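You operate a simulated robot arm through the tools that you are given. There is no shell and no other tool. Be economical: measure what you need, move in short steps, check, and stop when the job is done.

You are at the controls of a simulated two-armed robot. One attempt, no reset.

TASK
Pick up the brush from the front of the right bench with one hand, pass it to the other hand and put it on the top of the yellow table.
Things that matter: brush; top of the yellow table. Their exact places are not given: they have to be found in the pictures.

It is judged by the outcome, as a careful person would: the job done as asked, and still so three seconds after it is handed in. It fails if anything else is knocked over, pushed out of place, dropped, spilled or broken.

THE ROBOT
Two 7-joint arms with two-finger parallel grippers on one trunk, on a base that drives. Base frame: it is fixed to the floor where the robot stands at the start and does not move with it; the origin is under the middle of the robot, x ahead of it, y to its left, z up. Lengths are in mm, angles in degrees, forces in N, time in s.
The left shoulder is at the start at [39, 101, 1161], the right one opposite. With the tool pointing down near the work surface each hand reaches from about 200 to 520 mm from the robot's upright axis, wherever it stands, measured 20 degrees to its own side. Places, roughly: top of the yellow table [3400, 1100, 800]. Payload 2.4 kg a hand.
The TCP of each hand is the grasp point between the finger pads, 24 mm short of the fingertips. In the tool frame z runs along the fingers and y along their closing line. The gripper opens to 68 mm. The fingers are 17 mm wide and 10 mm thick; the gripper's body (40 by 70 mm) begins 41 mm behind the TCP.
Orientation is that of the tool frame in the base frame, as a unit quaternion [w, x, y, z]. With the fingers straight down and closing along the base's y, the tool's x points along the base's -x, its y along +y and its z along -z.

THE INTERFACE
- The arms move only by the tool servo_tool. It takes "left_commands", "right_commands" or both (then of equal length, played together; a hand with none holds still); each is one flat list of numbers, 7 for each row, row after row: the shift along the tool's x, y, z in m, then the turn, a rotation vector about the tool's x, y, z in rad, then the closure in counts, from 0 (fully open) to 255 (shut). In form: [tx, ty, tz, wx, wy, wz, grip, tx, ty, tz, wx, wy, wz, grip, ...]. A call has 1 to 10 rows; each row shifts and turns the commanded pose from where the row before left it, along the tool's axes as they then stand. Each row takes 0.2 s and may step no farther than 50 mm and 8.6 degrees from the row before; otherwise, or with a gripper value out of range, the whole call is refused. Where a pose cannot be reached the arm comes as near as it can. A force on the tool above 40 N (or 10 N above the force at the start of the call, whichever is more), or a blocked arm, ends the call early, and 0.2 s more pass. Each finger travels about 72 mm/s and halts on what it meets, pressing with about 37 N; the grip force reading is that of the motor and also rises with nothing between the fingers. The clock runs only during rows and for 0.2 s after the last one: add rows that do not move to give the fingers time. It gives the time, the measured TCP pose, the force on the tool (base axes), the opening and the grip force at its end, in the units of the frame above (readings bear some noise), with the torque about the TCP (base axes, N m) and any sound that the robot's microphone picked up.
- Cameras (640 x 400 px; columns grow to the right, rows downward): "scene" is now at [112.5, 40, 1315.5]; the picture's right is [0.45, -0.89, 0.00], its down [-0.53, -0.27, -0.80] and it looks along [0.72, 0.36, -0.60] (base axes); focal length 268 px, centre (320, 200). "left" rides on the left gripper at [84, -11, -75] in its tool frame; the picture's right is [0.13, 0.99, 0.00], its down [-0.60, 0.08, -0.79] and it looks along [-0.79, 0.10, 0.61] (tool axes); focal length 251 px, centre (320, 200). "right" rides on the right gripper at [84, 11, -75] in its tool frame; the picture's right is [-0.13, 0.99, 0.00], its down [-0.60, -0.08, -0.79] and it looks along [-0.79, -0.10, 0.61] (tool axes); focal length 251 px, centre (320, 200).
- snapshot(camera): a new picture of that camera. It takes no simulated time.
- raise_lower(by): slides the trunk up (or, below 0, down) by that many mm; the arms and the scene camera ride with it, the base frame stays. It gives what a move gives, with no picture.
- steer(legs): drives the robot by 1 to 6 legs, each [ahead, left, turn to the left] in mm, mm and degrees, along the robot's own axes; the way and the turn of a leg run together, so that a leg with both is an arc; at most 1500 mm and 180 degrees a leg. The arms and the cameras ride along, it lands a little off, and it stops where it bumps. It gives what a move gives.
- aim_head(pan, tilt): turns the head with the scene camera to pan (to the left, within 86 degrees either way) and tilt (down, from -29 to 69), counted from straight ahead of the robot. It gives what a move gives.
- locate(camera, pixels): for up to 12 pixels [column, row] of the newest picture of that camera ("zoom" is the newest enlarged one), the place [x, y, z] in the base frame of the surface seen there, good to about 3 mm. It takes no simulated time.
- inspect(camera, box): a new picture of the part [left, top, right, bottom] of that camera's present view, enlarged. It takes no simulated time.
- sign_off(): hands the job in; it is judged then, once.

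Work in short steps. Measure before you move; look again where a grasp or a placing could have gone wrong, and mend it. You have 80 turns and 70 pictures in all, those below and enlarged ones among them. Open the grippers and draw the arms clear of the work before you hand the job in, unless the task says otherwise; then end with one line.

The tools are called after ">>>" as name(argument=value, ...) on one line, values as JSON. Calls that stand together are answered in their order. servo_tool: Moves the arms, as the interface text tells. Its arguments: {"type":"object","properties":{"left_commands":{"type":"array"},"right_commands":{"type":"array"}},"required":[]} The other tools are called the same way: raise_lower (by) slides the trunk up or down; steer (legs) drives the base; aim_head (pan, tilt) turns the head that bears the scene camera; snapshot (camera) takes a picture; locate (camera, pixels) gives the place of the surface under pixels of a picture; inspect (camera, box) takes an enlarged picture of a part of a camera's view; sign_off () hands the job in.

At the start:

```text
t: 0.0
left_ee_pos: [290.9, 256.1, 1110.2]
left_ee_rot: [0.0, -0.001, 1.0, 0.0]
left_contact_force: [0.1, 0.5, 0.1]
left_ft_torque: [-0.01, -0.07, 0.0]
left_opening: 68.2
left_gripper_force: 0.0
right_ee_pos: [275.4, 23.3, 1086.0]
right_ee_rot: [0.0, 0.0, 1.0, 0.0]
right_contact_force: [1.3, 0.1, 0.2]
right_ft_torque: [0.02, -0.01, 0.0]
right_opening: 67.8
right_gripper_force: 0.1
trunk travel left (down, up): [-375.0, 475.0]
robot x, y, heading: [2.7, 4.2, 0.1]
head pan, tilt: [26.9, 36.6]
```

scene: 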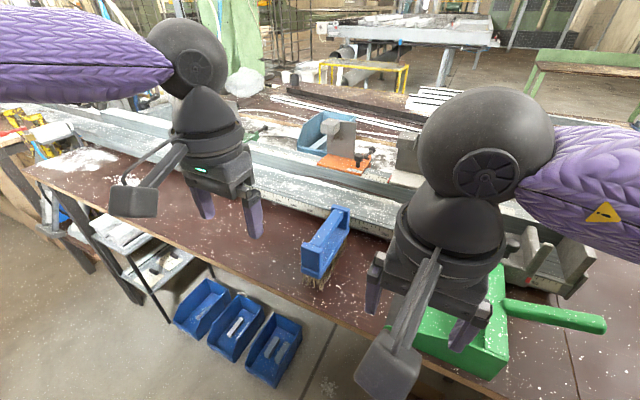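
right: 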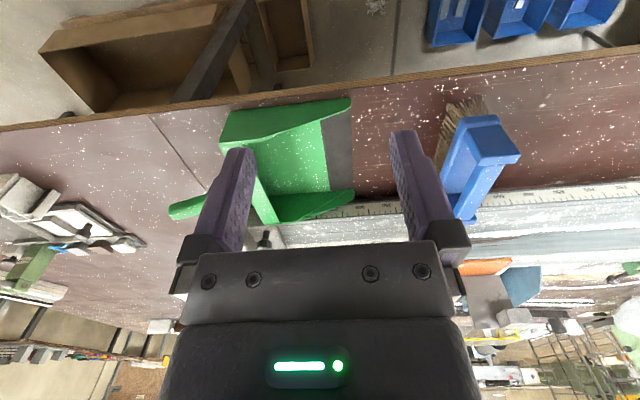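
left: 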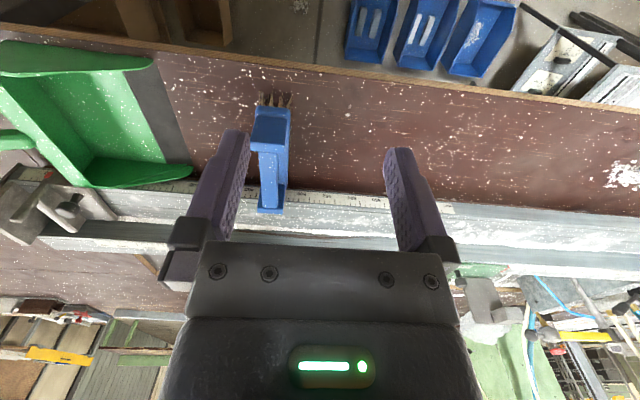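

The blue object at scene (325,245) with bristles below at (318,282) looks like the brush. I enlarge that area and measure it.

>>> inspect(camera="scene", box=[260, 190, 400, 300])

>>> locate(camera="scene", pixels=[[333, 212], [346, 214], [304, 246], [320, 252], [318, 272], [304, 268], [312, 286], [280, 265], [360, 260], [328, 228], [340, 235], [420, 345]])

>>> locate(camera="left", pixels=[[270, 130], [268, 165], [270, 190], [268, 210], [275, 100], [255, 130], [288, 130], [330, 170]])

```text
3.64 times, centred on (330, 245) of scene
```

zoom: 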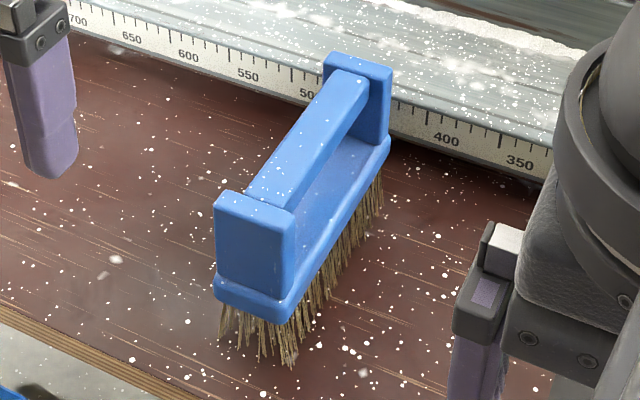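

```text
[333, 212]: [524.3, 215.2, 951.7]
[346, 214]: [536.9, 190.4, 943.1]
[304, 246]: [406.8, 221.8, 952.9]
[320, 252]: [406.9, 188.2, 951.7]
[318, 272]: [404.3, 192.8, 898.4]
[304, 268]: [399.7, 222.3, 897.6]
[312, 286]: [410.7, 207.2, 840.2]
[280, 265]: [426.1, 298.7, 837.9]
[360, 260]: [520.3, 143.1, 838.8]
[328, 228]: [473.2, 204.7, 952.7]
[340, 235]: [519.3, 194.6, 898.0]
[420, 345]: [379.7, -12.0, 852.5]
```

```text
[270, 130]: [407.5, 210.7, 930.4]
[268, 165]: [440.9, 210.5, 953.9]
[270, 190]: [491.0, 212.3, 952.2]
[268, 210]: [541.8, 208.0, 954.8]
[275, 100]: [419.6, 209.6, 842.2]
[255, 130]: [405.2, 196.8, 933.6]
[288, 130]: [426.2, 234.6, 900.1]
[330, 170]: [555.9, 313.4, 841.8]
```

The brush is blue, lying along x at y≈207, with a bar handle on top at z≈952. I measure the bar edges, the block top and the uprights in the enlarged picture.

>>> locate(camera="zoom", pixels=[[290, 148], [305, 155], [318, 163], [325, 165], [330, 185], [345, 160], [262, 180], [295, 195], [220, 200], [290, 212], [330, 58], [386, 70]])

>>> inspect(camera="left", box=[210, 80, 330, 220])

```text
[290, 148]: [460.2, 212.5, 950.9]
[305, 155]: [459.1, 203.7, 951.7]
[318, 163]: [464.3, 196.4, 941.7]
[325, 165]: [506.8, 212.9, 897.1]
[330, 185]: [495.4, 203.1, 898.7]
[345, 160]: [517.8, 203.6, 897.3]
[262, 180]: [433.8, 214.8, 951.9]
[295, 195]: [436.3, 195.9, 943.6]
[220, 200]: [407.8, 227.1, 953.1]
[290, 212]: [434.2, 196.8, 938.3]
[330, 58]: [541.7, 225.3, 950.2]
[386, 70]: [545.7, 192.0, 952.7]
```

```text
2.86 times, centred on (270, 150) of left
```

zoom: 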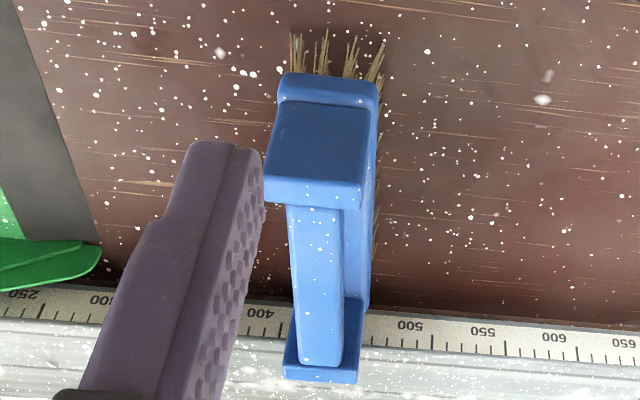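

The bar is at y 196–217 and z≈930–952, the block top is at 898, and the uprights are near x≈408–425 and 530–546. I bring the left hand above and short of the near part of the bar, then tilt its fingers 25° forward so both hands can later share the bar in a V.

>>> servo_tool(left_commands=[-0.037, -0.0163, 0.0203, 0, 0, 0, 0, -0.037, -0.0163, 0.0203, 0, 0, 0, 0, -0.037, -0.0163, 0.0203, 0, 0, 0, 0, 0, 0, 0, 0, -0.145, 0, 0, 0, 0, 0, 0, -0.145, 0, 0, 0, 0, 0, 0, -0.145, 0, 0, 0, 0, 0, 0, 0, 0, 0])

```text
t: 1.6
left_ee_pos: [402.2, 206.5, 1047.2]
left_ee_rot: [0.217, 0.0, 0.976, -0.001]
left_contact_force: [0.0, 0.5, 0.1]
left_ft_torque: [-0.02, 0.0, -0.02]
left_opening: 68.0
left_gripper_force: 0.0
right_ee_pos: [274.9, 21.8, 1085.7]
right_ee_rot: [0.0, 0.0, 1.0, 0.0]
right_contact_force: [-0.3, 0.6, 0.6]
right_ft_torque: [-0.03, -0.03, 0.01]
right_opening: 68.1
right_gripper_force: 0.1
trunk travel left (down, up): [-375.0, 475.0]
robot x, y, heading: [-2.5, -2.0, -0.1]
head pan, tilt: [26.9, 36.6]
```

The pose is as planned, with the tool axis aimed at the bar. I advance 75 mm along it and look.

>>> servo_tool(left_commands=[0, 0, 0.0375, 0, 0, 0, 0, 0, 0, 0.0375, 0, 0, 0, 0, 0, 0, 0, 0, 0, 0, 0])

>>> snapshot(camera="left")

>>> inspect(camera="scene", box=[200, 100, 440, 300])

```text
t: 2.4
left_ee_pos: [433.7, 207.5, 977.9]
left_ee_rot: [0.216, -0.002, 0.976, 0.0]
left_contact_force: [0.0, -0.5, 0.4]
left_ft_torque: [-0.05, 0.0, -0.04]
left_opening: 68.3
left_gripper_force: 0.0
right_ee_pos: [275.2, 22.5, 1085.8]
right_ee_rot: [-0.001, 0.0, 1.0, -0.001]
right_contact_force: [-0.1, 0.8, -0.3]
right_ft_torque: [0.02, 0.02, 0.02]
right_opening: 68.0
right_gripper_force: 0.0
trunk travel left (down, up): [-375.0, 475.0]
robot x, y, heading: [0.3, -0.7, 0.3]
head pan, tilt: [26.9, 36.6]
```

```text
64 pictures are left
```

left: 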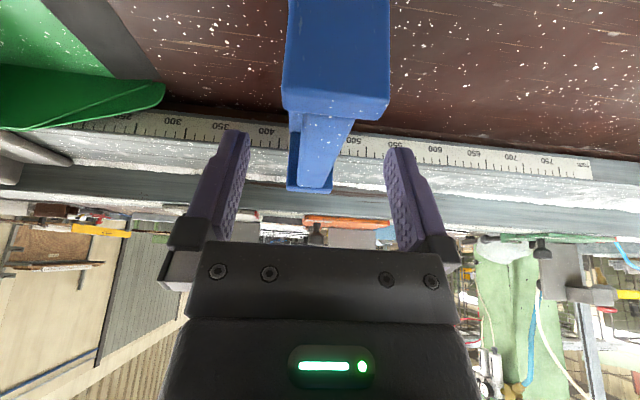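

```text
2.00 times, centred on (320, 200) of scene
```

zoom: 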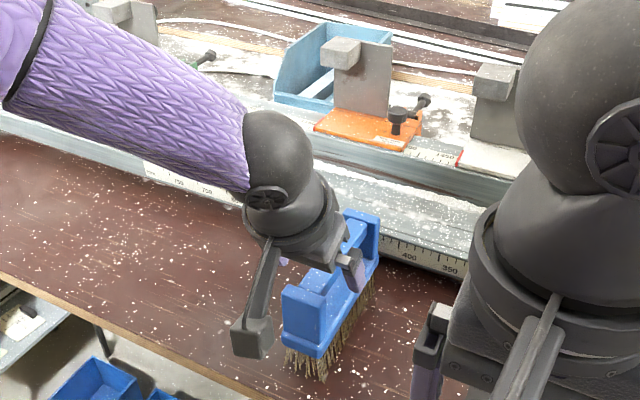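

The bar lies between the fingers, roughly centred (bar at columns 290–350, fingers at 245 and 385). I advance the last 41 mm and close.

>>> servo_tool(left_commands=[0, 0, 0.0205, 0, 0, 0, 0, 0, 0, 0.0205, 0, 0, 0, 0, 0, 0, 0, 0, 0, 0, 0, 0, 0, 0, 0, 0, 0, 255, 0, 0, 0, 0, 0, 0, 255, 0, 0, 0, 0, 0, 0, 255, 0, 0, 0, 0, 0, 0, 255, 0, 0, 0, 0, 0, 0, 255])

>>> snapshot(camera="left")

```text
t: 4.2
left_ee_pos: [451.1, 207.4, 942.8]
left_ee_rot: [0.216, -0.001, 0.976, -0.001]
left_contact_force: [-0.1, -0.9, -0.4]
left_ft_torque: [-0.01, 0.05, 0.02]
left_opening: 23.9
left_gripper_force: 36.9
right_ee_pos: [275.3, 22.5, 1085.8]
right_ee_rot: [0.0, 0.0, 1.0, 0.0]
right_contact_force: [-1.1, 0.3, 0.2]
right_ft_torque: [0.0, -0.01, -0.03]
right_opening: 68.0
right_gripper_force: 0.0
trunk travel left (down, up): [-375.0, 475.0]
robot x, y, heading: [-3.2, 0.7, 0.4]
head pan, tilt: [26.9, 36.6]
```

```text
62 pictures are left
```

left: 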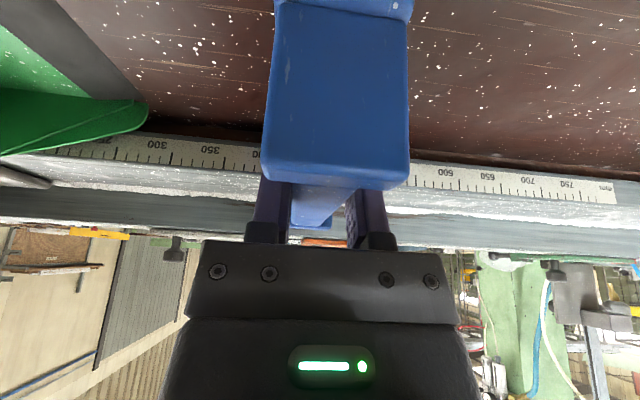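

The grip holds with a 23.9 mm opening at 37 N. I lift straight up along base z by 150 mm.

>>> servo_tool(left_commands=[-0.0042, 0, -0.009, 0, 0, 0, 255, -0.0105, 0, -0.0227, 0, 0, 0, 255, -0.0158, 0, -0.034, 0, 0, 0, 255, -0.0158, 0, -0.034, 0, 0, 0, 255, -0.0158, 0, -0.034, 0, 0, 0, 255])

>>> snapshot(camera="scene")

```text
t: 5.4
left_ee_pos: [451.9, 209.4, 1090.1]
left_ee_rot: [0.216, -0.001, 0.976, 0.001]
left_contact_force: [-0.6, 0.5, -2.0]
left_ft_torque: [0.01, 0.06, -0.02]
left_opening: 24.1
left_gripper_force: 37.4
right_ee_pos: [275.1, 22.3, 1086.6]
right_ee_rot: [0.0, 0.0, 1.0, 0.0]
right_contact_force: [-0.8, -1.0, -0.1]
right_ft_torque: [0.04, 0.01, 0.01]
right_opening: 67.9
right_gripper_force: 0.2
trunk travel left (down, up): [-375.0, 475.0]
robot x, y, heading: [1.0, 2.0, 0.1]
head pan, tilt: [26.9, 36.6]
```

```text
61 pictures are left
```

scene: 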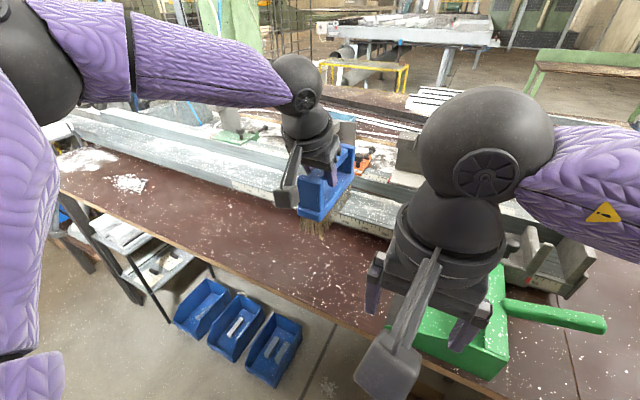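

The brush is held level. I move the right hand out to the right and the left hand towards the middle together, then start yawing both so their cameras turn outward.

>>> servo_tool(left_commands=[0.0118, -0.0373, -0.0055, 0, 0, 0, 255, 0.0118, -0.0373, -0.0055, 0, 0, 0, 255, 0.0118, -0.0373, -0.0055, 0, 0, 0, 255, 0.0118, -0.0373, -0.0055, 0, 0, 0, 255, 0, 0, 0, 0.0604, 0, 0.1294, 255, 0, 0, 0, 0.0604, 0, 0.1294, 255, 0, 0, 0, 0.0604, 0, 0.1294, 255, 0, 0, 0, 0.0604, 0, 0.1294, 255, 0, 0, 0, 0.0604, 0, 0.1294, 255], right_commands=[-0.015, -0.045, 0, 0, 0, 0, 0, -0.015, -0.045, 0, 0, 0, 0, 0, -0.015, -0.045, 0, 0, 0, 0, 0, -0.015, -0.045, 0, 0, 0, 0, 0, 0, 0, 0, 0, 0, -0.143, 0, 0, 0, 0, 0, 0, -0.143, 0, 0, 0, 0, 0, 0, -0.143, 0, 0, 0, 0, 0, 0, -0.143, 0, 0, 0, 0, 0, 0, -0.143, 0])

>>> snapshot(camera="scene")

```text
t: 7.4
left_ee_pos: [395.2, 68.4, 1092.5]
left_ee_rot: [0.203, 0.34, 0.915, -0.077]
left_contact_force: [0.2, -0.5, -2.5]
left_ft_torque: [0.06, 0.04, 0.0]
left_opening: 23.9
left_gripper_force: 37.1
left hand out of reach, approached as far as the arm can: row 4
right_ee_pos: [335.9, -157.1, 1086.7]
right_ee_rot: [0.0, -0.35, 0.937, 0.0]
right_contact_force: [0.6, 0.4, 0.9]
right_ft_torque: [0.0, -0.02, -0.01]
right_opening: 68.1
right_gripper_force: 0.1
trunk travel left (down, up): [-375.0, 475.0]
robot x, y, heading: [0.5, 0.0, 0.5]
head pan, tilt: [26.9, 36.6]
```

```text
60 pictures are left
```

scene: 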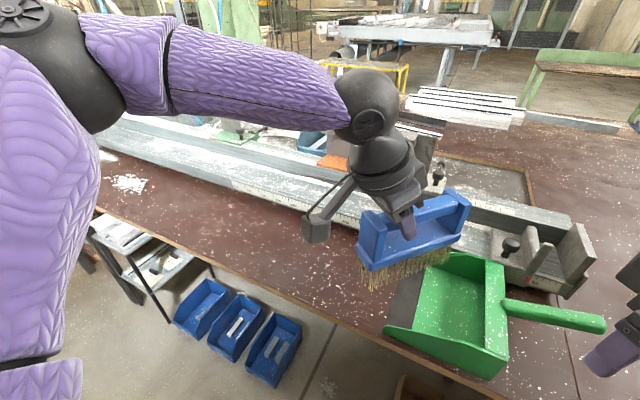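

Both turn as planned. I finish the yaw on both hands and tilt the right one 25° outward.

>>> servo_tool(left_commands=[0, 0, 0, 0.0604, 0, 0.1294, 255, 0, 0, 0, 0.0604, 0, 0.1294, 255, 0, 0, 0, 0.0604, 0, 0.1294, 255, 0, 0, 0, 0.0604, 0, 0.1294, 255, 0, 0, 0, 0.0604, 0, 0.1294, 255, 0, 0, 0, 0.0604, 0, 0.1294, 255, 0, 0, 0, 0, 0, 0, 255, 0, 0, 0, 0, 0, 0, 255, 0, 0, 0, 0, 0, 0, 255, 0, 0, 0, 0, 0, 0, 255], right_commands=[0, 0, 0, 0, 0, -0.143, 0, 0, 0, 0, 0, 0, -0.143, 0, 0, 0, 0, 0, 0, -0.143, 0, 0, 0, 0, 0, 0, -0.143, 0, 0, 0, 0, 0, 0, -0.143, 0, 0, 0, 0, 0, 0, -0.143, 0, 0, 0, 0, 0, -0.145, 0, 0, 0, 0, 0, 0, -0.145, 0, 0, 0, 0, 0, 0, -0.145, 0, 0, 0, 0, 0, 0, 0, 0, 0])

>>> aim_head(pan=0, tilt=35)

>>> snapshot(camera="scene")

```text
t: 9.6
left_ee_pos: [394.0, 66.7, 1093.2]
left_ee_rot: [0.153, 0.689, 0.691, -0.154]
left_contact_force: [0.4, -0.3, -1.7]
left_ft_torque: [0.08, -0.03, -0.01]
left_opening: 23.7
left_gripper_force: 36.5
right_ee_pos: [224.6, -77.0, 1095.1]
right_ee_rot: [0.153, -0.69, 0.691, 0.153]
right_contact_force: [-0.2, 0.3, 0.4]
right_ft_torque: [-0.02, -0.03, -0.03]
right_opening: 67.8
right_gripper_force: 0.1
right hand out of reach, approached as far as the arm can: row 2, 3, 4, 5, 6, 7, 8, 9
trunk travel left (down, up): [-375.0, 475.0]
robot x, y, heading: [1.3, 0.6, -0.1]
head pan, tilt: [26.9, 36.6]
```

```text
t: 10.5
left_ee_pos: [395.5, 67.1, 1091.8]
left_ee_rot: [0.153, 0.689, 0.691, -0.153]
left_contact_force: [0.3, 0.0, -2.5]
left_ft_torque: [0.06, 0.02, 0.03]
left_opening: 24.0
left_gripper_force: 36.8
right_ee_pos: [225.1, -76.8, 1094.7]
right_ee_rot: [-0.153, 0.691, -0.69, -0.152]
right_contact_force: [0.2, 0.6, -0.1]
right_ft_torque: [0.01, -0.04, -0.01]
right_opening: 68.2
right_gripper_force: 0.0
trunk travel left (down, up): [-375.0, 475.0]
robot x, y, heading: [-3.0, -5.1, -0.0]
head pan, tilt: [0.0, 35.0]
```

```text
59 pictures are left
```

scene: 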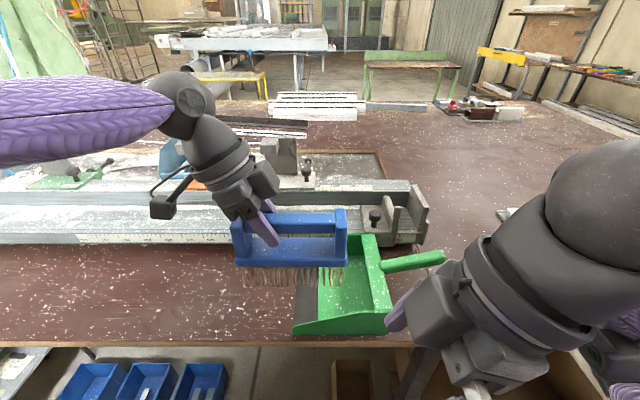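

The right hand only reached (225,−77); its orientation is right. I draw it back along its axis and move it forward to the brush's x, clear of the brush end at y≈−28.

>>> servo_tool(right_commands=[0, 0, -0.035, 0, 0, 0, 0, 0, 0, -0.035, 0, 0, 0, 0, 0, -0.04, 0, 0, 0, 0, 0, 0, -0.04, 0, 0, 0, 0, 0, 0, 0, 0, 0, 0, 0, 0])

```text
t: 11.7
left_ee_pos: [394.4, 67.4, 1093.5]
left_ee_rot: [0.152, 0.69, 0.691, -0.154]
left_contact_force: [-0.2, 0.0, -2.2]
left_ft_torque: [0.07, -0.01, 0.01]
left_opening: 23.8
left_gripper_force: 36.8
right_ee_pos: [244.0, -75.0, 1163.9]
right_ee_rot: [-0.152, 0.691, -0.69, -0.153]
right_contact_force: [0.4, 0.0, -0.4]
right_ft_torque: [0.03, -0.02, -0.01]
right_opening: 67.8
right_gripper_force: 0.1
right hand out of reach, approached as far as the arm can: row 3, 4
trunk travel left (down, up): [-375.0, 475.0]
robot x, y, heading: [0.5, -0.4, 0.1]
head pan, tilt: [0.0, 35.0]
```

Out of reach on the outer side; the wrist yaw favours inward positions. I go forward and inward while staying high above the brush.

>>> servo_tool(right_commands=[-0.0102, -0.038, 0.0047, 0, 0, 0, 0, -0.0102, -0.038, 0.0047, 0, 0, 0, 0, -0.0102, -0.038, 0.0047, 0, 0, 0, 0, -0.0102, -0.038, 0.0047, 0, 0, 0, 0, 0, 0, 0, 0, 0, 0, 0])

>>> snapshot(camera="scene")

```text
t: 12.9
left_ee_pos: [395.6, 68.2, 1092.3]
left_ee_rot: [0.153, 0.69, 0.691, -0.153]
left_contact_force: [-0.8, 0.3, -1.5]
left_ft_torque: [0.1, -0.01, 0.01]
left_opening: 23.8
left_gripper_force: 37.3
right_ee_pos: [274.3, 2.5, 1172.3]
right_ee_rot: [0.153, -0.69, 0.691, 0.152]
right_contact_force: [0.0, -0.3, -0.1]
right_ft_torque: [-0.03, -0.01, -0.02]
right_opening: 68.0
right_gripper_force: 0.1
right hand out of reach, approached as far as the arm can: row 1, 2, 3, 4
trunk travel left (down, up): [-375.0, 475.0]
robot x, y, heading: [-0.3, 2.3, -0.3]
head pan, tilt: [0.0, 35.0]
```

```text
58 pictures are left
```

scene: 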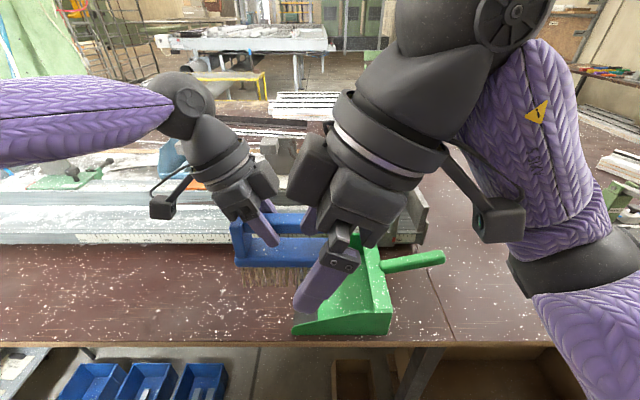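

The right hand stopped at (274, 2, 1172), pointing at the bar's free half but 120 mm nearer to the robot. Rather than push further, I bring the brush back to x≈274 under it; the fingertips clear the brush top by about 45 mm.

>>> servo_tool(left_commands=[0, -0.0403, 0, 0, 0, 0, 255, 0, -0.0403, 0, 0, 0, 0, 255, 0, -0.0403, 0, 0, 0, 0, 255, 0, 0, 0, 0, 0, 0, 255])

>>> aim_head(pan=0, tilt=60)

>>> snapshot(camera="scene")

>>> snapshot(camera="right")

```text
t: 13.9
left_ee_pos: [272.9, 67.3, 1093.4]
left_ee_rot: [0.152, 0.689, 0.691, -0.154]
left_contact_force: [0.5, 0.8, -3.2]
left_ft_torque: [0.04, 0.03, 0.02]
left_opening: 23.8
left_gripper_force: 37.2
right_ee_pos: [274.2, 3.3, 1173.1]
right_ee_rot: [-0.152, 0.691, -0.69, -0.152]
right_contact_force: [-0.3, 0.8, 0.9]
right_ft_torque: [0.01, -0.02, 0.0]
right_opening: 68.0
right_gripper_force: 0.2
trunk travel left (down, up): [-375.0, 475.0]
robot x, y, heading: [-2.4, -4.2, 0.0]
head pan, tilt: [0.0, 35.0]
```

```text
t: 14.8
left_ee_pos: [272.4, 68.3, 1093.1]
left_ee_rot: [0.154, 0.689, 0.692, -0.153]
left_contact_force: [0.3, -0.6, -2.8]
left_ft_torque: [0.07, 0.01, 0.01]
left_opening: 23.7
left_gripper_force: 37.3
right_ee_pos: [274.8, 1.9, 1172.5]
right_ee_rot: [-0.152, 0.691, -0.69, -0.153]
right_contact_force: [-0.2, -1.5, -0.5]
right_ft_torque: [-0.01, 0.02, 0.01]
right_opening: 67.9
right_gripper_force: 0.1
trunk travel left (down, up): [-375.0, 475.0]
robot x, y, heading: [-0.9, 0.1, -0.1]
head pan, tilt: [0.0, 60.0]
```

```text
57 pictures are left
```

scene: 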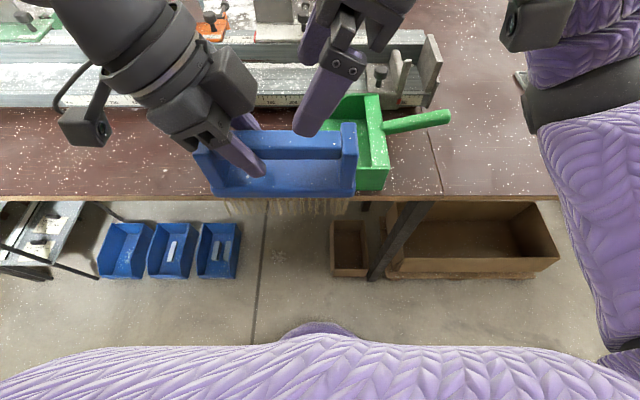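

```text
56 pictures are left
```

right: 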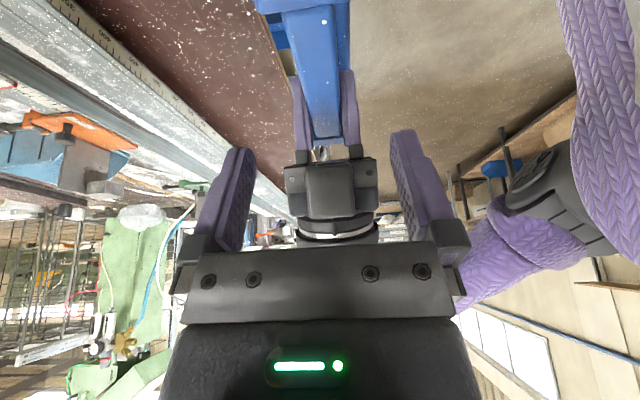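

The right fingers straddle the bar line (bar at column ~320, fingers at 240 and 400). I measure the bar and its free end.

>>> locate(camera="scene", pixels=[[290, 140], [330, 140], [347, 128], [348, 150], [342, 140], [354, 140], [300, 180], [310, 148]])

>>> locate(camera="right", pixels=[[312, 30], [318, 60], [325, 100], [300, 60], [338, 60], [275, 8], [345, 8]])

```text
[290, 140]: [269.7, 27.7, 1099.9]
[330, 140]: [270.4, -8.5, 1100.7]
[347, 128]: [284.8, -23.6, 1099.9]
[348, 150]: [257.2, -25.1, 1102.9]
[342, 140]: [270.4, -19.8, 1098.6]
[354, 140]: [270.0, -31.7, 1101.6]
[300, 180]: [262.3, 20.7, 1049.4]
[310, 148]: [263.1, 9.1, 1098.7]
```

```text
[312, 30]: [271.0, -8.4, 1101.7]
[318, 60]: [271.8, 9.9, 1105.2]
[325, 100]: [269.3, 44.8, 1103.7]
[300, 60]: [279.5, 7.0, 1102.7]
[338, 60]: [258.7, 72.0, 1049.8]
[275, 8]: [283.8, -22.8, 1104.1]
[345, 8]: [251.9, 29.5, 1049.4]
```

Bar centre is x≈271, z≈1091; the free upright's inner face is at y≈−16. Target for the right TCP is (271.5, 8, 1091); I go down part of the way first.

>>> servo_tool(right_commands=[0.0095, 0.001, 0.025, 0, 0, 0, 0, 0.0095, 0.001, 0.025, 0, 0, 0, 0, 0, 0, 0, 0, 0, 0, 0])

>>> snapshot(camera="right")

```text
t: 15.6
left_ee_pos: [273.8, 68.4, 1093.1]
left_ee_rot: [0.152, 0.689, 0.691, -0.154]
left_contact_force: [0.6, 0.4, -1.8]
left_ft_torque: [0.03, 0.01, 0.0]
left_opening: 23.9
left_gripper_force: 36.4
right_ee_pos: [271.5, 0.2, 1136.5]
right_ee_rot: [0.152, -0.688, 0.692, 0.155]
right_contact_force: [-0.7, 0.5, -0.6]
right_ft_torque: [-0.03, -0.03, 0.01]
right_opening: 67.7
right_gripper_force: 0.0
right hand out of reach, approached as far as the arm can: row 2
trunk travel left (down, up): [-375.0, 475.0]
robot x, y, heading: [1.8, 1.0, -0.1]
head pan, tilt: [0.0, 60.0]
```

```text
55 pictures are left
```

right: 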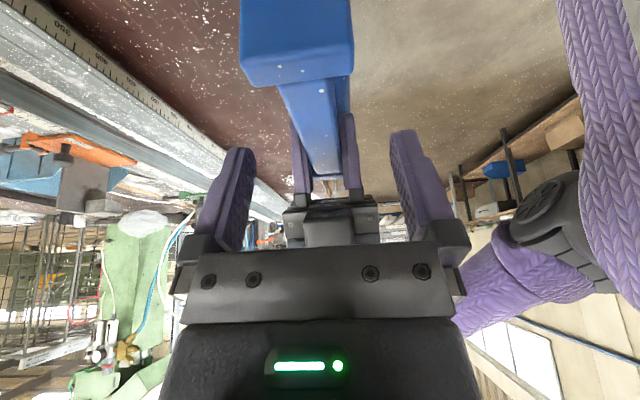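

The right arm is at its lower limit here, so I raise the brush to it instead: left hand up 45 mm and 8 mm to the right.

>>> servo_tool(left_commands=[-0.0132, 0, -0.019, 0, 0, 0, 255, -0.0132, 0, -0.019, 0, 0, 0, 255, 0, 0, 0, 0, 0, 0, 255])

>>> snapshot(camera="right")

>>> inspect(camera="scene", box=[160, 50, 460, 240])

```text
t: 16.4
left_ee_pos: [274.1, 59.7, 1138.8]
left_ee_rot: [0.153, 0.689, 0.691, -0.154]
left_contact_force: [0.4, -0.6, -2.3]
left_ft_torque: [0.08, -0.02, 0.02]
left_opening: 24.0
left_gripper_force: 36.7
right_ee_pos: [272.0, 1.5, 1138.8]
right_ee_rot: [0.151, -0.688, 0.693, 0.155]
right_contact_force: [-0.2, 0.5, -0.2]
right_ft_torque: [-0.01, 0.03, -0.01]
right_opening: 67.9
right_gripper_force: 0.0
trunk travel left (down, up): [-375.0, 475.0]
robot x, y, heading: [-0.8, -0.8, -0.1]
head pan, tilt: [0.0, 60.0]
```

```text
54 pictures are left
```

right: 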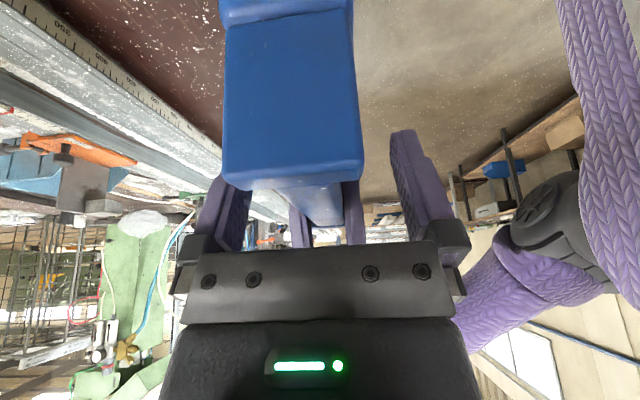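

```text
2.11 times, centred on (310, 145) of scene
```

zoom: 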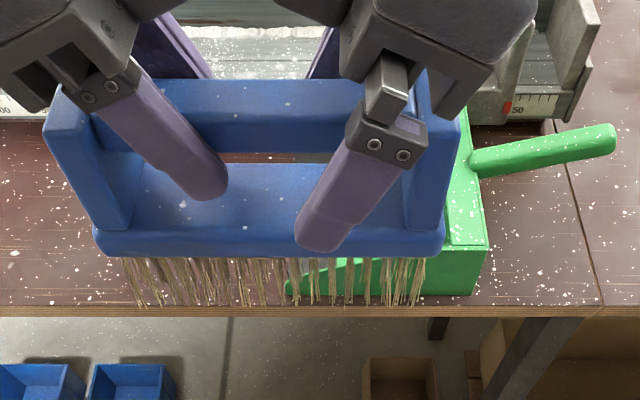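

Both pairs of fingers straddle the bar, clear of the upright and block. I close the right hand.

>>> servo_tool(right_commands=[0, 0, 0, 0, 0, 0, 255, 0, 0, 0, 0, 0, 0, 255, 0, 0, 0, 0, 0, 0, 255, 0, 0, 0, 0, 0, 0, 255, 0, 0, 0, 0, 0, 0, 255])

>>> inspect(camera="scene", box=[160, 50, 460, 240])

```text
t: 17.6
left_ee_pos: [274.1, 60.1, 1137.5]
left_ee_rot: [0.152, 0.69, 0.691, -0.155]
left_contact_force: [-37.7, 7.8, 9.0]
left_ft_torque: [-0.16, 0.33, -1.16]
left_opening: 24.0
left_gripper_force: 37.0
right_ee_pos: [272.7, 0.9, 1137.3]
right_ee_rot: [0.153, -0.686, 0.695, 0.154]
right_contact_force: [37.4, -8.9, -8.5]
right_ft_torque: [-0.48, -0.34, -1.06]
right_opening: 24.2
right_gripper_force: 36.5
trunk travel left (down, up): [-375.0, 475.0]
robot x, y, heading: [-1.4, -1.0, -0.3]
head pan, tilt: [0.0, 60.0]
```

```text
2.11 times, centred on (310, 145) of scene
```

zoom: 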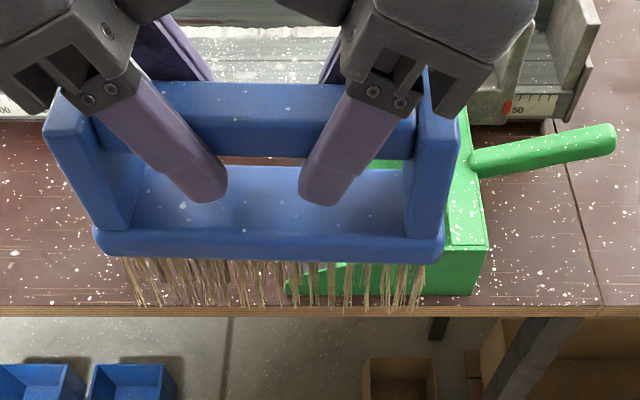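

Both hands hold the bar, with about 37 N of mutual push along x. I let the right hand yield 2 mm along +x to relieve it before letting the left go.

>>> servo_tool(right_commands=[0, -0.001, 0, 0, 0, 0, 255, 0, -0.001, 0, 0, 0, 0, 255, 0, 0, 0, 0, 0, 0, 255])

```text
t: 18.4
left_ee_pos: [275.1, 59.7, 1137.7]
left_ee_rot: [0.152, 0.69, 0.691, -0.154]
left_contact_force: [-39.6, 18.5, 9.4]
left_ft_torque: [-0.07, 0.38, -1.16]
left_opening: 23.9
left_gripper_force: 37.6
right_ee_pos: [273.1, 1.0, 1137.6]
right_ee_rot: [0.152, -0.687, 0.694, 0.154]
right_contact_force: [38.6, -17.5, -9.4]
right_ft_torque: [-0.53, -0.33, -1.18]
right_opening: 24.5
right_gripper_force: 37.4
trunk travel left (down, up): [-375.0, 475.0]
robot x, y, heading: [-1.8, -0.4, 0.2]
head pan, tilt: [0.0, 60.0]
```

No relief, as the right arm is at its limit. I yield with the left hand instead, 3 mm along −x.

>>> servo_tool(left_commands=[0, -0.0015, 0, 0, 0, 0, 255, 0, -0.0015, 0, 0, 0, 0, 255, 0, 0, 0, 0, 0, 0, 255])

```text
t: 19.2
left_ee_pos: [271.8, 59.5, 1138.2]
left_ee_rot: [0.153, 0.69, 0.691, -0.153]
left_contact_force: [-8.4, 14.8, 3.5]
left_ft_torque: [0.23, 0.28, -0.34]
left_opening: 24.0
left_gripper_force: 37.3
right_ee_pos: [270.7, 1.8, 1137.7]
right_ee_rot: [0.151, -0.688, 0.692, 0.156]
right_contact_force: [7.9, -16.2, -2.9]
right_ft_torque: [-0.56, -0.3, -0.14]
right_opening: 23.9
right_gripper_force: 36.3
trunk travel left (down, up): [-375.0, 475.0]
robot x, y, heading: [-4.3, -0.9, 0.2]
head pan, tilt: [0.0, 60.0]
```

Now the strain is low (8 N along x). I open the left hand and check the brush stays in the right.

>>> servo_tool(left_commands=[0, 0, 0, 0, 0, 0, 200, 0, 0, 0, 0, 0, 0, 150, 0, 0, 0, 0, 0, 0, 60, 0, 0, 0, 0, 0, 0, 0, 0, 0, 0, 0, 0, 0, 0, 0, 0, 0, 0, 0, 0, 0])

>>> inspect(camera="scene", box=[160, 50, 460, 240])

>>> snapshot(camera="left")

```text
t: 20.6
left_ee_pos: [270.7, 58.9, 1138.0]
left_ee_rot: [0.153, 0.689, 0.691, -0.154]
left_contact_force: [-1.2, 0.3, 0.3]
left_ft_torque: [-0.02, -0.02, 0.01]
left_opening: 67.7
left_gripper_force: 0.2
right_ee_pos: [270.9, 1.0, 1139.1]
right_ee_rot: [0.151, -0.688, 0.693, 0.155]
right_contact_force: [-0.4, -1.5, -0.3]
right_ft_torque: [-0.08, 0.01, 0.0]
right_opening: 23.8
right_gripper_force: 37.5
trunk travel left (down, up): [-375.0, 475.0]
robot x, y, heading: [-2.8, 0.2, -0.1]
head pan, tilt: [0.0, 60.0]
```

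```text
2.11 times, centred on (310, 145) of scene
```

zoom: 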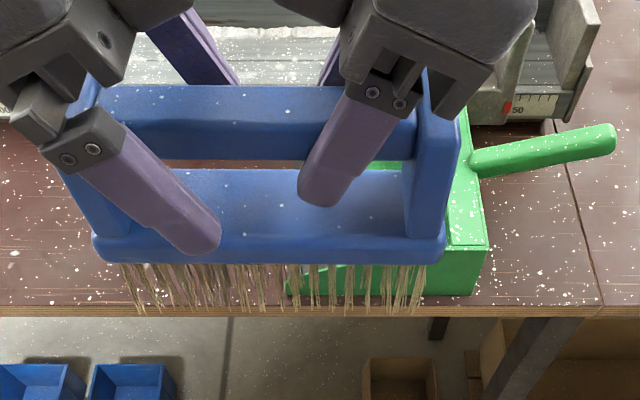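

```text
50 pictures are left
```

left: 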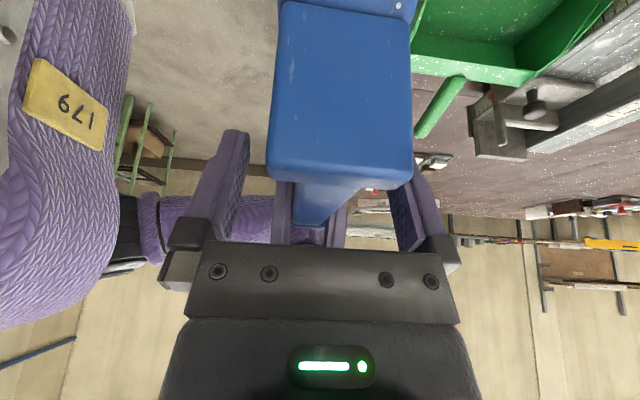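

The right hand alone carries the brush. I back the left hand out along its axis, then away to the left.

>>> servo_tool(left_commands=[0, 0, -0.04, 0, 0, 0, 0, 0, 0, -0.04, 0, 0, 0, 0, 0, 0, -0.03, 0, 0, 0, 0, 0.045, 0, 0, 0, 0, 0, 0, 0.045, 0, 0, 0, 0, 0, 0, 0.045, 0, 0, 0, 0, 0, 0, 0, 0, 0, 0, 0, 0])

>>> aim_head(pan=18, tilt=10)

>>> snapshot(camera="scene")

```text
refused: commands must hold 7 numbers for each row
```

```text
t: 21.8
left_ee_pos: [270.0, 59.2, 1136.8]
left_ee_rot: [0.154, 0.689, 0.691, -0.154]
left_contact_force: [-0.8, -0.4, -0.1]
left_ft_torque: [-0.01, -0.01, 0.0]
left_opening: 67.9
left_gripper_force: 0.0
right_ee_pos: [272.3, 0.2, 1137.8]
right_ee_rot: [0.151, -0.688, 0.693, 0.155]
right_contact_force: [0.0, -0.1, -0.3]
right_ft_torque: [-0.04, 0.0, -0.04]
right_opening: 23.6
right_gripper_force: 37.3
trunk travel left (down, up): [-375.0, 475.0]
robot x, y, heading: [-3.0, 4.7, -0.2]
head pan, tilt: [18.0, 10.0]
```

```text
49 pictures are left
```

scene: 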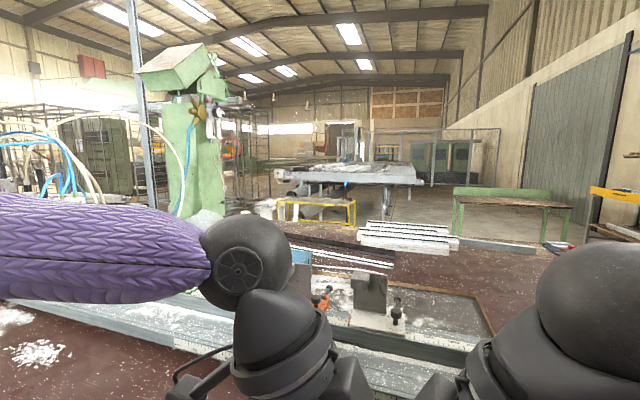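

The row list was one number short. I resend it with the correct count; the yellow table is visible at scene (315,210).

>>> servo_tool(left_commands=[0, 0, -0.04, 0, 0, 0, 0, 0, 0, -0.04, 0, 0, 0, 0, 0, 0, -0.03, 0, 0, 0, 0, 0.045, 0, 0, 0, 0, 0, 0, 0.045, 0, 0, 0, 0, 0, 0, 0.045, 0, 0, 0, 0, 0, 0, 0, 0, 0, 0, 0, 0, 0])

>>> inspect(camera="scene", box=[250, 160, 410, 260])

>>> locate(camera="scene", pixels=[[355, 206], [350, 204], [280, 202], [290, 203], [320, 205], [400, 180], [470, 200], [550, 208], [370, 235], [450, 240]])

```text
t: 23.4
left_ee_pos: [269.7, 227.7, 1180.0]
left_ee_rot: [0.153, 0.69, 0.69, -0.154]
left_contact_force: [0.7, -0.3, 0.8]
left_ft_torque: [0.0, 0.02, 0.01]
left_opening: 67.8
left_gripper_force: 0.1
right_ee_pos: [270.7, 0.9, 1138.6]
right_ee_rot: [0.152, -0.688, 0.692, 0.155]
right_contact_force: [-0.1, -0.3, 0.4]
right_ft_torque: [-0.07, -0.04, 0.02]
right_opening: 23.8
right_gripper_force: 37.2
trunk travel left (down, up): [-375.0, 475.0]
robot x, y, heading: [2.3, 1.0, 0.1]
head pan, tilt: [18.0, 10.0]
```

```text
4.00 times, centred on (330, 210) of scene
```

zoom: 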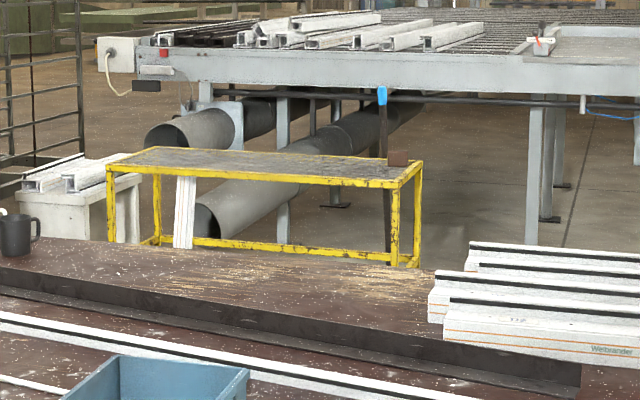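

```text
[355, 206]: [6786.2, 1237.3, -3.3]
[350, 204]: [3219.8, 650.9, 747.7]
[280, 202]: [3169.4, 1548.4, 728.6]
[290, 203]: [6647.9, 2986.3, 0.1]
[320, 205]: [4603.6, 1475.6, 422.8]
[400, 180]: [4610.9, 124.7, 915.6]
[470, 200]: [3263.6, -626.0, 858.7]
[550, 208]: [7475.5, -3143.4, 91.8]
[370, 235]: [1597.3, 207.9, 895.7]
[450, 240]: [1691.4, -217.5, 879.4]
```

The brush stays in the right hand. The large bench stands between the robot and the yellow table (front edge x≈3200, y≈650–1550), so I look left and right for a way round.

>>> aim_head(pan=75, tilt=25)

>>> snapshot(camera="scene")

>>> aim_head(pan=-60, tilt=25)

>>> snapshot(camera="scene")

```text
t: 24.6
left_ee_pos: [270.6, 227.4, 1180.6]
left_ee_rot: [0.153, 0.689, 0.691, -0.154]
left_contact_force: [-0.1, -0.4, 0.9]
left_ft_torque: [0.0, -0.02, 0.0]
left_opening: 68.1
left_gripper_force: 0.0
right_ee_pos: [271.5, 1.9, 1138.4]
right_ee_rot: [0.152, -0.688, 0.693, 0.155]
right_contact_force: [0.1, 0.2, -0.2]
right_ft_torque: [-0.05, 0.02, -0.01]
right_opening: 23.9
right_gripper_force: 37.1
trunk travel left (down, up): [-375.0, 475.0]
robot x, y, heading: [0.7, 2.1, 0.2]
head pan, tilt: [75.0, 25.0]
```

```text
47 pictures are left
```

scene: 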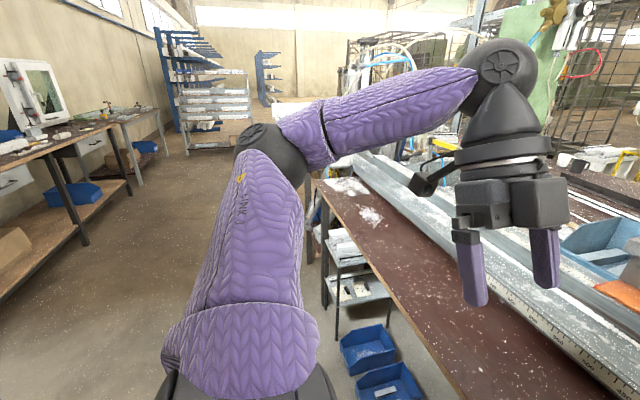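

```text
t: 26.8
left_ee_pos: [269.8, 227.7, 1181.1]
left_ee_rot: [0.153, 0.69, 0.691, -0.155]
left_contact_force: [0.3, 0.7, 0.6]
left_ft_torque: [0.01, 0.01, -0.02]
left_opening: 68.1
left_gripper_force: 0.1
right_ee_pos: [271.6, 1.8, 1138.5]
right_ee_rot: [0.151, -0.688, 0.693, 0.155]
right_contact_force: [0.4, -0.5, -0.3]
right_ft_torque: [-0.09, -0.02, 0.0]
right_opening: 23.8
right_gripper_force: 36.9
trunk travel left (down, up): [-375.0, 475.0]
robot x, y, heading: [-2.6, 1.7, 0.1]
head pan, tilt: [-60.0, 25.0]
```

```text
46 pictures are left
```

scene: 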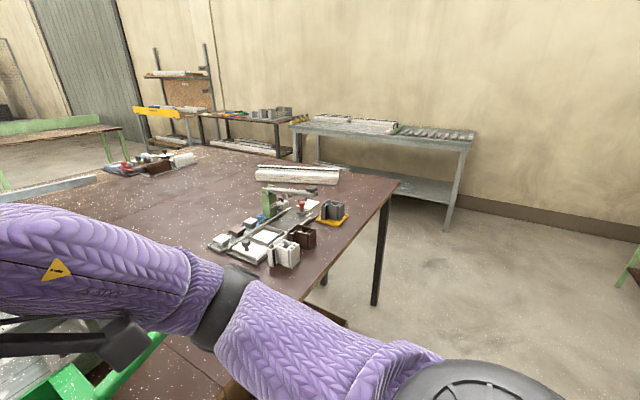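

The bench's right end is near (corner at (398,182)), with an aisle beyond it to the wall tables. I measure that aisle.

>>> locate(camera="scene", pixels=[[398, 183], [350, 280], [240, 152], [205, 147], [300, 130], [470, 140], [450, 228], [280, 120], [203, 118], [145, 115], [118, 128], [430, 300]])

>>> aim_head(pan=-30, tilt=20)

>>> snapshot(camera="scene")

```text
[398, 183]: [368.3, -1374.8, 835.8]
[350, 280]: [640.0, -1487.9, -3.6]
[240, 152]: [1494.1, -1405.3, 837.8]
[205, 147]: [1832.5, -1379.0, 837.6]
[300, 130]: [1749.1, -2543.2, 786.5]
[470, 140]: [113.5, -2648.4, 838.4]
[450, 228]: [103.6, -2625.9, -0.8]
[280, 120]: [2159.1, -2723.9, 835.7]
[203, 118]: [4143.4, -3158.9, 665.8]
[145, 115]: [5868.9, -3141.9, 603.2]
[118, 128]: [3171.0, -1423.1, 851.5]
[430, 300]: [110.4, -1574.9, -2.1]
```

```text
t: 27.8
left_ee_pos: [269.9, 227.1, 1180.1]
left_ee_rot: [0.153, 0.69, 0.691, -0.154]
left_contact_force: [0.2, -0.5, 0.3]
left_ft_torque: [0.0, -0.01, 0.01]
left_opening: 67.9
left_gripper_force: 0.0
right_ee_pos: [270.2, 0.5, 1138.4]
right_ee_rot: [0.151, -0.688, 0.693, 0.153]
right_contact_force: [-0.5, -0.1, -0.2]
right_ft_torque: [-0.07, 0.01, -0.01]
right_opening: 23.9
right_gripper_force: 37.2
trunk travel left (down, up): [-375.0, 475.0]
robot x, y, heading: [-1.3, -0.2, -0.0]
head pan, tilt: [-30.0, 20.0]
```

```text
45 pictures are left
```

scene: 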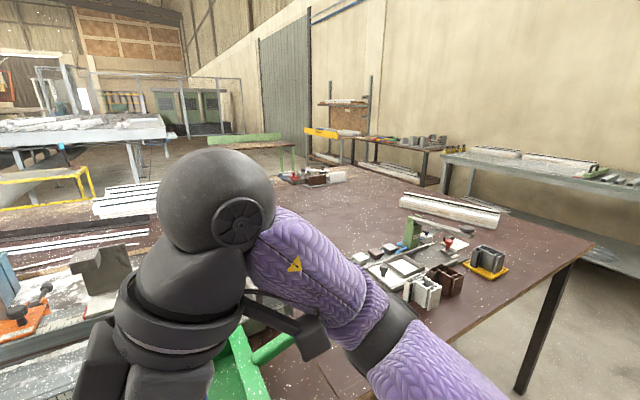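

Bench right end at y≈−1390, far edge x≈1850, wall tables from y≈−2540: an aisle of 1150 mm. I check how far the right elbow sticks out, the far edge of the bench and what stands beyond.

>>> locate(camera="scene", pixels=[[470, 385], [385, 335], [345, 325], [350, 170], [375, 180], [300, 185], [250, 145], [290, 140], [425, 187], [440, 155], [130, 200], [80, 195]])

>>> aim_head(pan=-86, tilt=45)

>>> snapshot(camera="scene")

```text
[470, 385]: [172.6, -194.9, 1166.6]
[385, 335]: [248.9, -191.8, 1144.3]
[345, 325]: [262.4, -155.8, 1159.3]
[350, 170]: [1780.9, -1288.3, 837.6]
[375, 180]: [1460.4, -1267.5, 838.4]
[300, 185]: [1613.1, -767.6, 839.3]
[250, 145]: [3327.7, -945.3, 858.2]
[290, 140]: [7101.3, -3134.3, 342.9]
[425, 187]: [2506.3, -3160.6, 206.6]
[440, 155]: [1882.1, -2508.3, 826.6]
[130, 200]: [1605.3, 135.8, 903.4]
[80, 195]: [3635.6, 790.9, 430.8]
```

```text
t: 29.0
left_ee_pos: [268.7, 226.7, 1182.0]
left_ee_rot: [0.153, 0.689, 0.691, -0.154]
left_contact_force: [0.7, -0.3, -0.4]
left_ft_torque: [0.0, 0.0, -0.01]
left_opening: 68.0
left_gripper_force: 0.0
right_ee_pos: [271.3, -0.0, 1138.3]
right_ee_rot: [0.151, -0.688, 0.693, 0.155]
right_contact_force: [-0.1, -0.1, -0.9]
right_ft_torque: [-0.07, 0.02, 0.01]
right_opening: 23.6
right_gripper_force: 36.9
trunk travel left (down, up): [-375.0, 475.0]
robot x, y, heading: [-2.2, 2.5, 0.2]
head pan, tilt: [-85.9, 45.0]
```

```text
44 pictures are left
```

scene: 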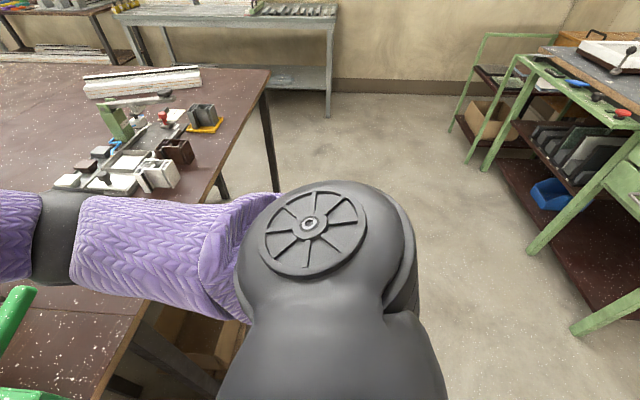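

The arms are compact. I check the green workbench on the right-behind for clearance before driving sideways.

>>> locate(camera="scene", pixels=[[530, 250], [575, 330], [485, 168], [455, 128], [520, 60], [585, 95], [630, 120], [330, 115], [335, 10], [278, 190], [268, 75], [500, 130]])

```text
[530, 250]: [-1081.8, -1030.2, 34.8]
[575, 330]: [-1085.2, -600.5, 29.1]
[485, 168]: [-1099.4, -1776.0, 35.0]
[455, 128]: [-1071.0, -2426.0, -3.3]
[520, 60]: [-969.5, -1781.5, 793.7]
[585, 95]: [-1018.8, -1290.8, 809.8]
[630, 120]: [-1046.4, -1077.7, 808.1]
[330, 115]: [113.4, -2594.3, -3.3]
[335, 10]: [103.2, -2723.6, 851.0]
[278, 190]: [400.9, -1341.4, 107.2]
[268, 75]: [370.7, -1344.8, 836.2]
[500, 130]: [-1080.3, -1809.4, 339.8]
```

The space behind is free to x≈−970. I back off 200 mm and slide right to the aisle centre (y≈−1960), then look along it.

>>> steer(legs=[[-200, 0, 0], [0, -1000, 0], [0, -960, 0]])

>>> aim_head(pan=0, tilt=22)

>>> snapshot(camera="scene")

```text
t: 40.0
left_ee_pos: [54.0, -1735.2, 1179.6]
left_ee_rot: [0.15, 0.698, 0.683, -0.156]
left_contact_force: [0.1, 0.0, -0.5]
left_ft_torque: [0.01, -0.01, 0.02]
left_opening: 67.9
left_gripper_force: 0.0
right_ee_pos: [50.3, -1961.2, 1138.4]
right_ee_rot: [0.153, -0.68, 0.701, 0.153]
right_contact_force: [0.2, 0.4, -1.0]
right_ft_torque: [-0.05, 0.01, 0.01]
right_opening: 23.7
right_gripper_force: 37.4
trunk travel left (down, up): [-375.0, 475.0]
robot x, y, heading: [-222.1, -1957.7, -1.3]
head pan, tilt: [-85.9, 45.0]
```

```text
t: 41.6
left_ee_pos: [52.1, -1733.5, 1180.6]
left_ee_rot: [0.152, 0.696, 0.684, -0.156]
left_contact_force: [-0.1, -0.1, -0.8]
left_ft_torque: [-0.01, 0.01, -0.01]
left_opening: 67.9
left_gripper_force: 0.1
right_ee_pos: [50.8, -1960.8, 1138.8]
right_ee_rot: [0.153, -0.68, 0.701, 0.153]
right_contact_force: [-0.6, 0.4, -0.2]
right_ft_torque: [-0.06, 0.0, 0.0]
right_opening: 23.9
right_gripper_force: 36.8
trunk travel left (down, up): [-375.0, 475.0]
robot x, y, heading: [-219.3, -1953.3, -1.3]
head pan, tilt: [0.0, 22.0]
```

```text
43 pictures are left
```

scene: 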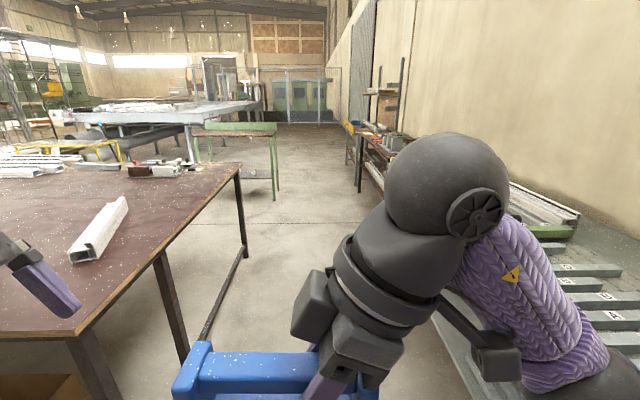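

The aisle ahead is clear. I measure its borders: bench edge, green table legs, wall table edge.

>>> locate(camera="scene", pixels=[[240, 165], [247, 255], [182, 360], [275, 200], [200, 160], [270, 136], [205, 135], [359, 190], [350, 155], [440, 300], [110, 330], [300, 220]])

```text
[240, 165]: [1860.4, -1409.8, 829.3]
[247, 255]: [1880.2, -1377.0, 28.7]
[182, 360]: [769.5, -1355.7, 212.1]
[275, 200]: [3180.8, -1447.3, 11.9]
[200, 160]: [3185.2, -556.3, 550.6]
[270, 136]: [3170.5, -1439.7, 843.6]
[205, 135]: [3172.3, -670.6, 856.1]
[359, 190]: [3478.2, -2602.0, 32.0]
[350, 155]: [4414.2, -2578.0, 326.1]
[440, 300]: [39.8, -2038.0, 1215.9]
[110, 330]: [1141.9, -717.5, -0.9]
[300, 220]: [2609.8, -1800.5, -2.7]
```

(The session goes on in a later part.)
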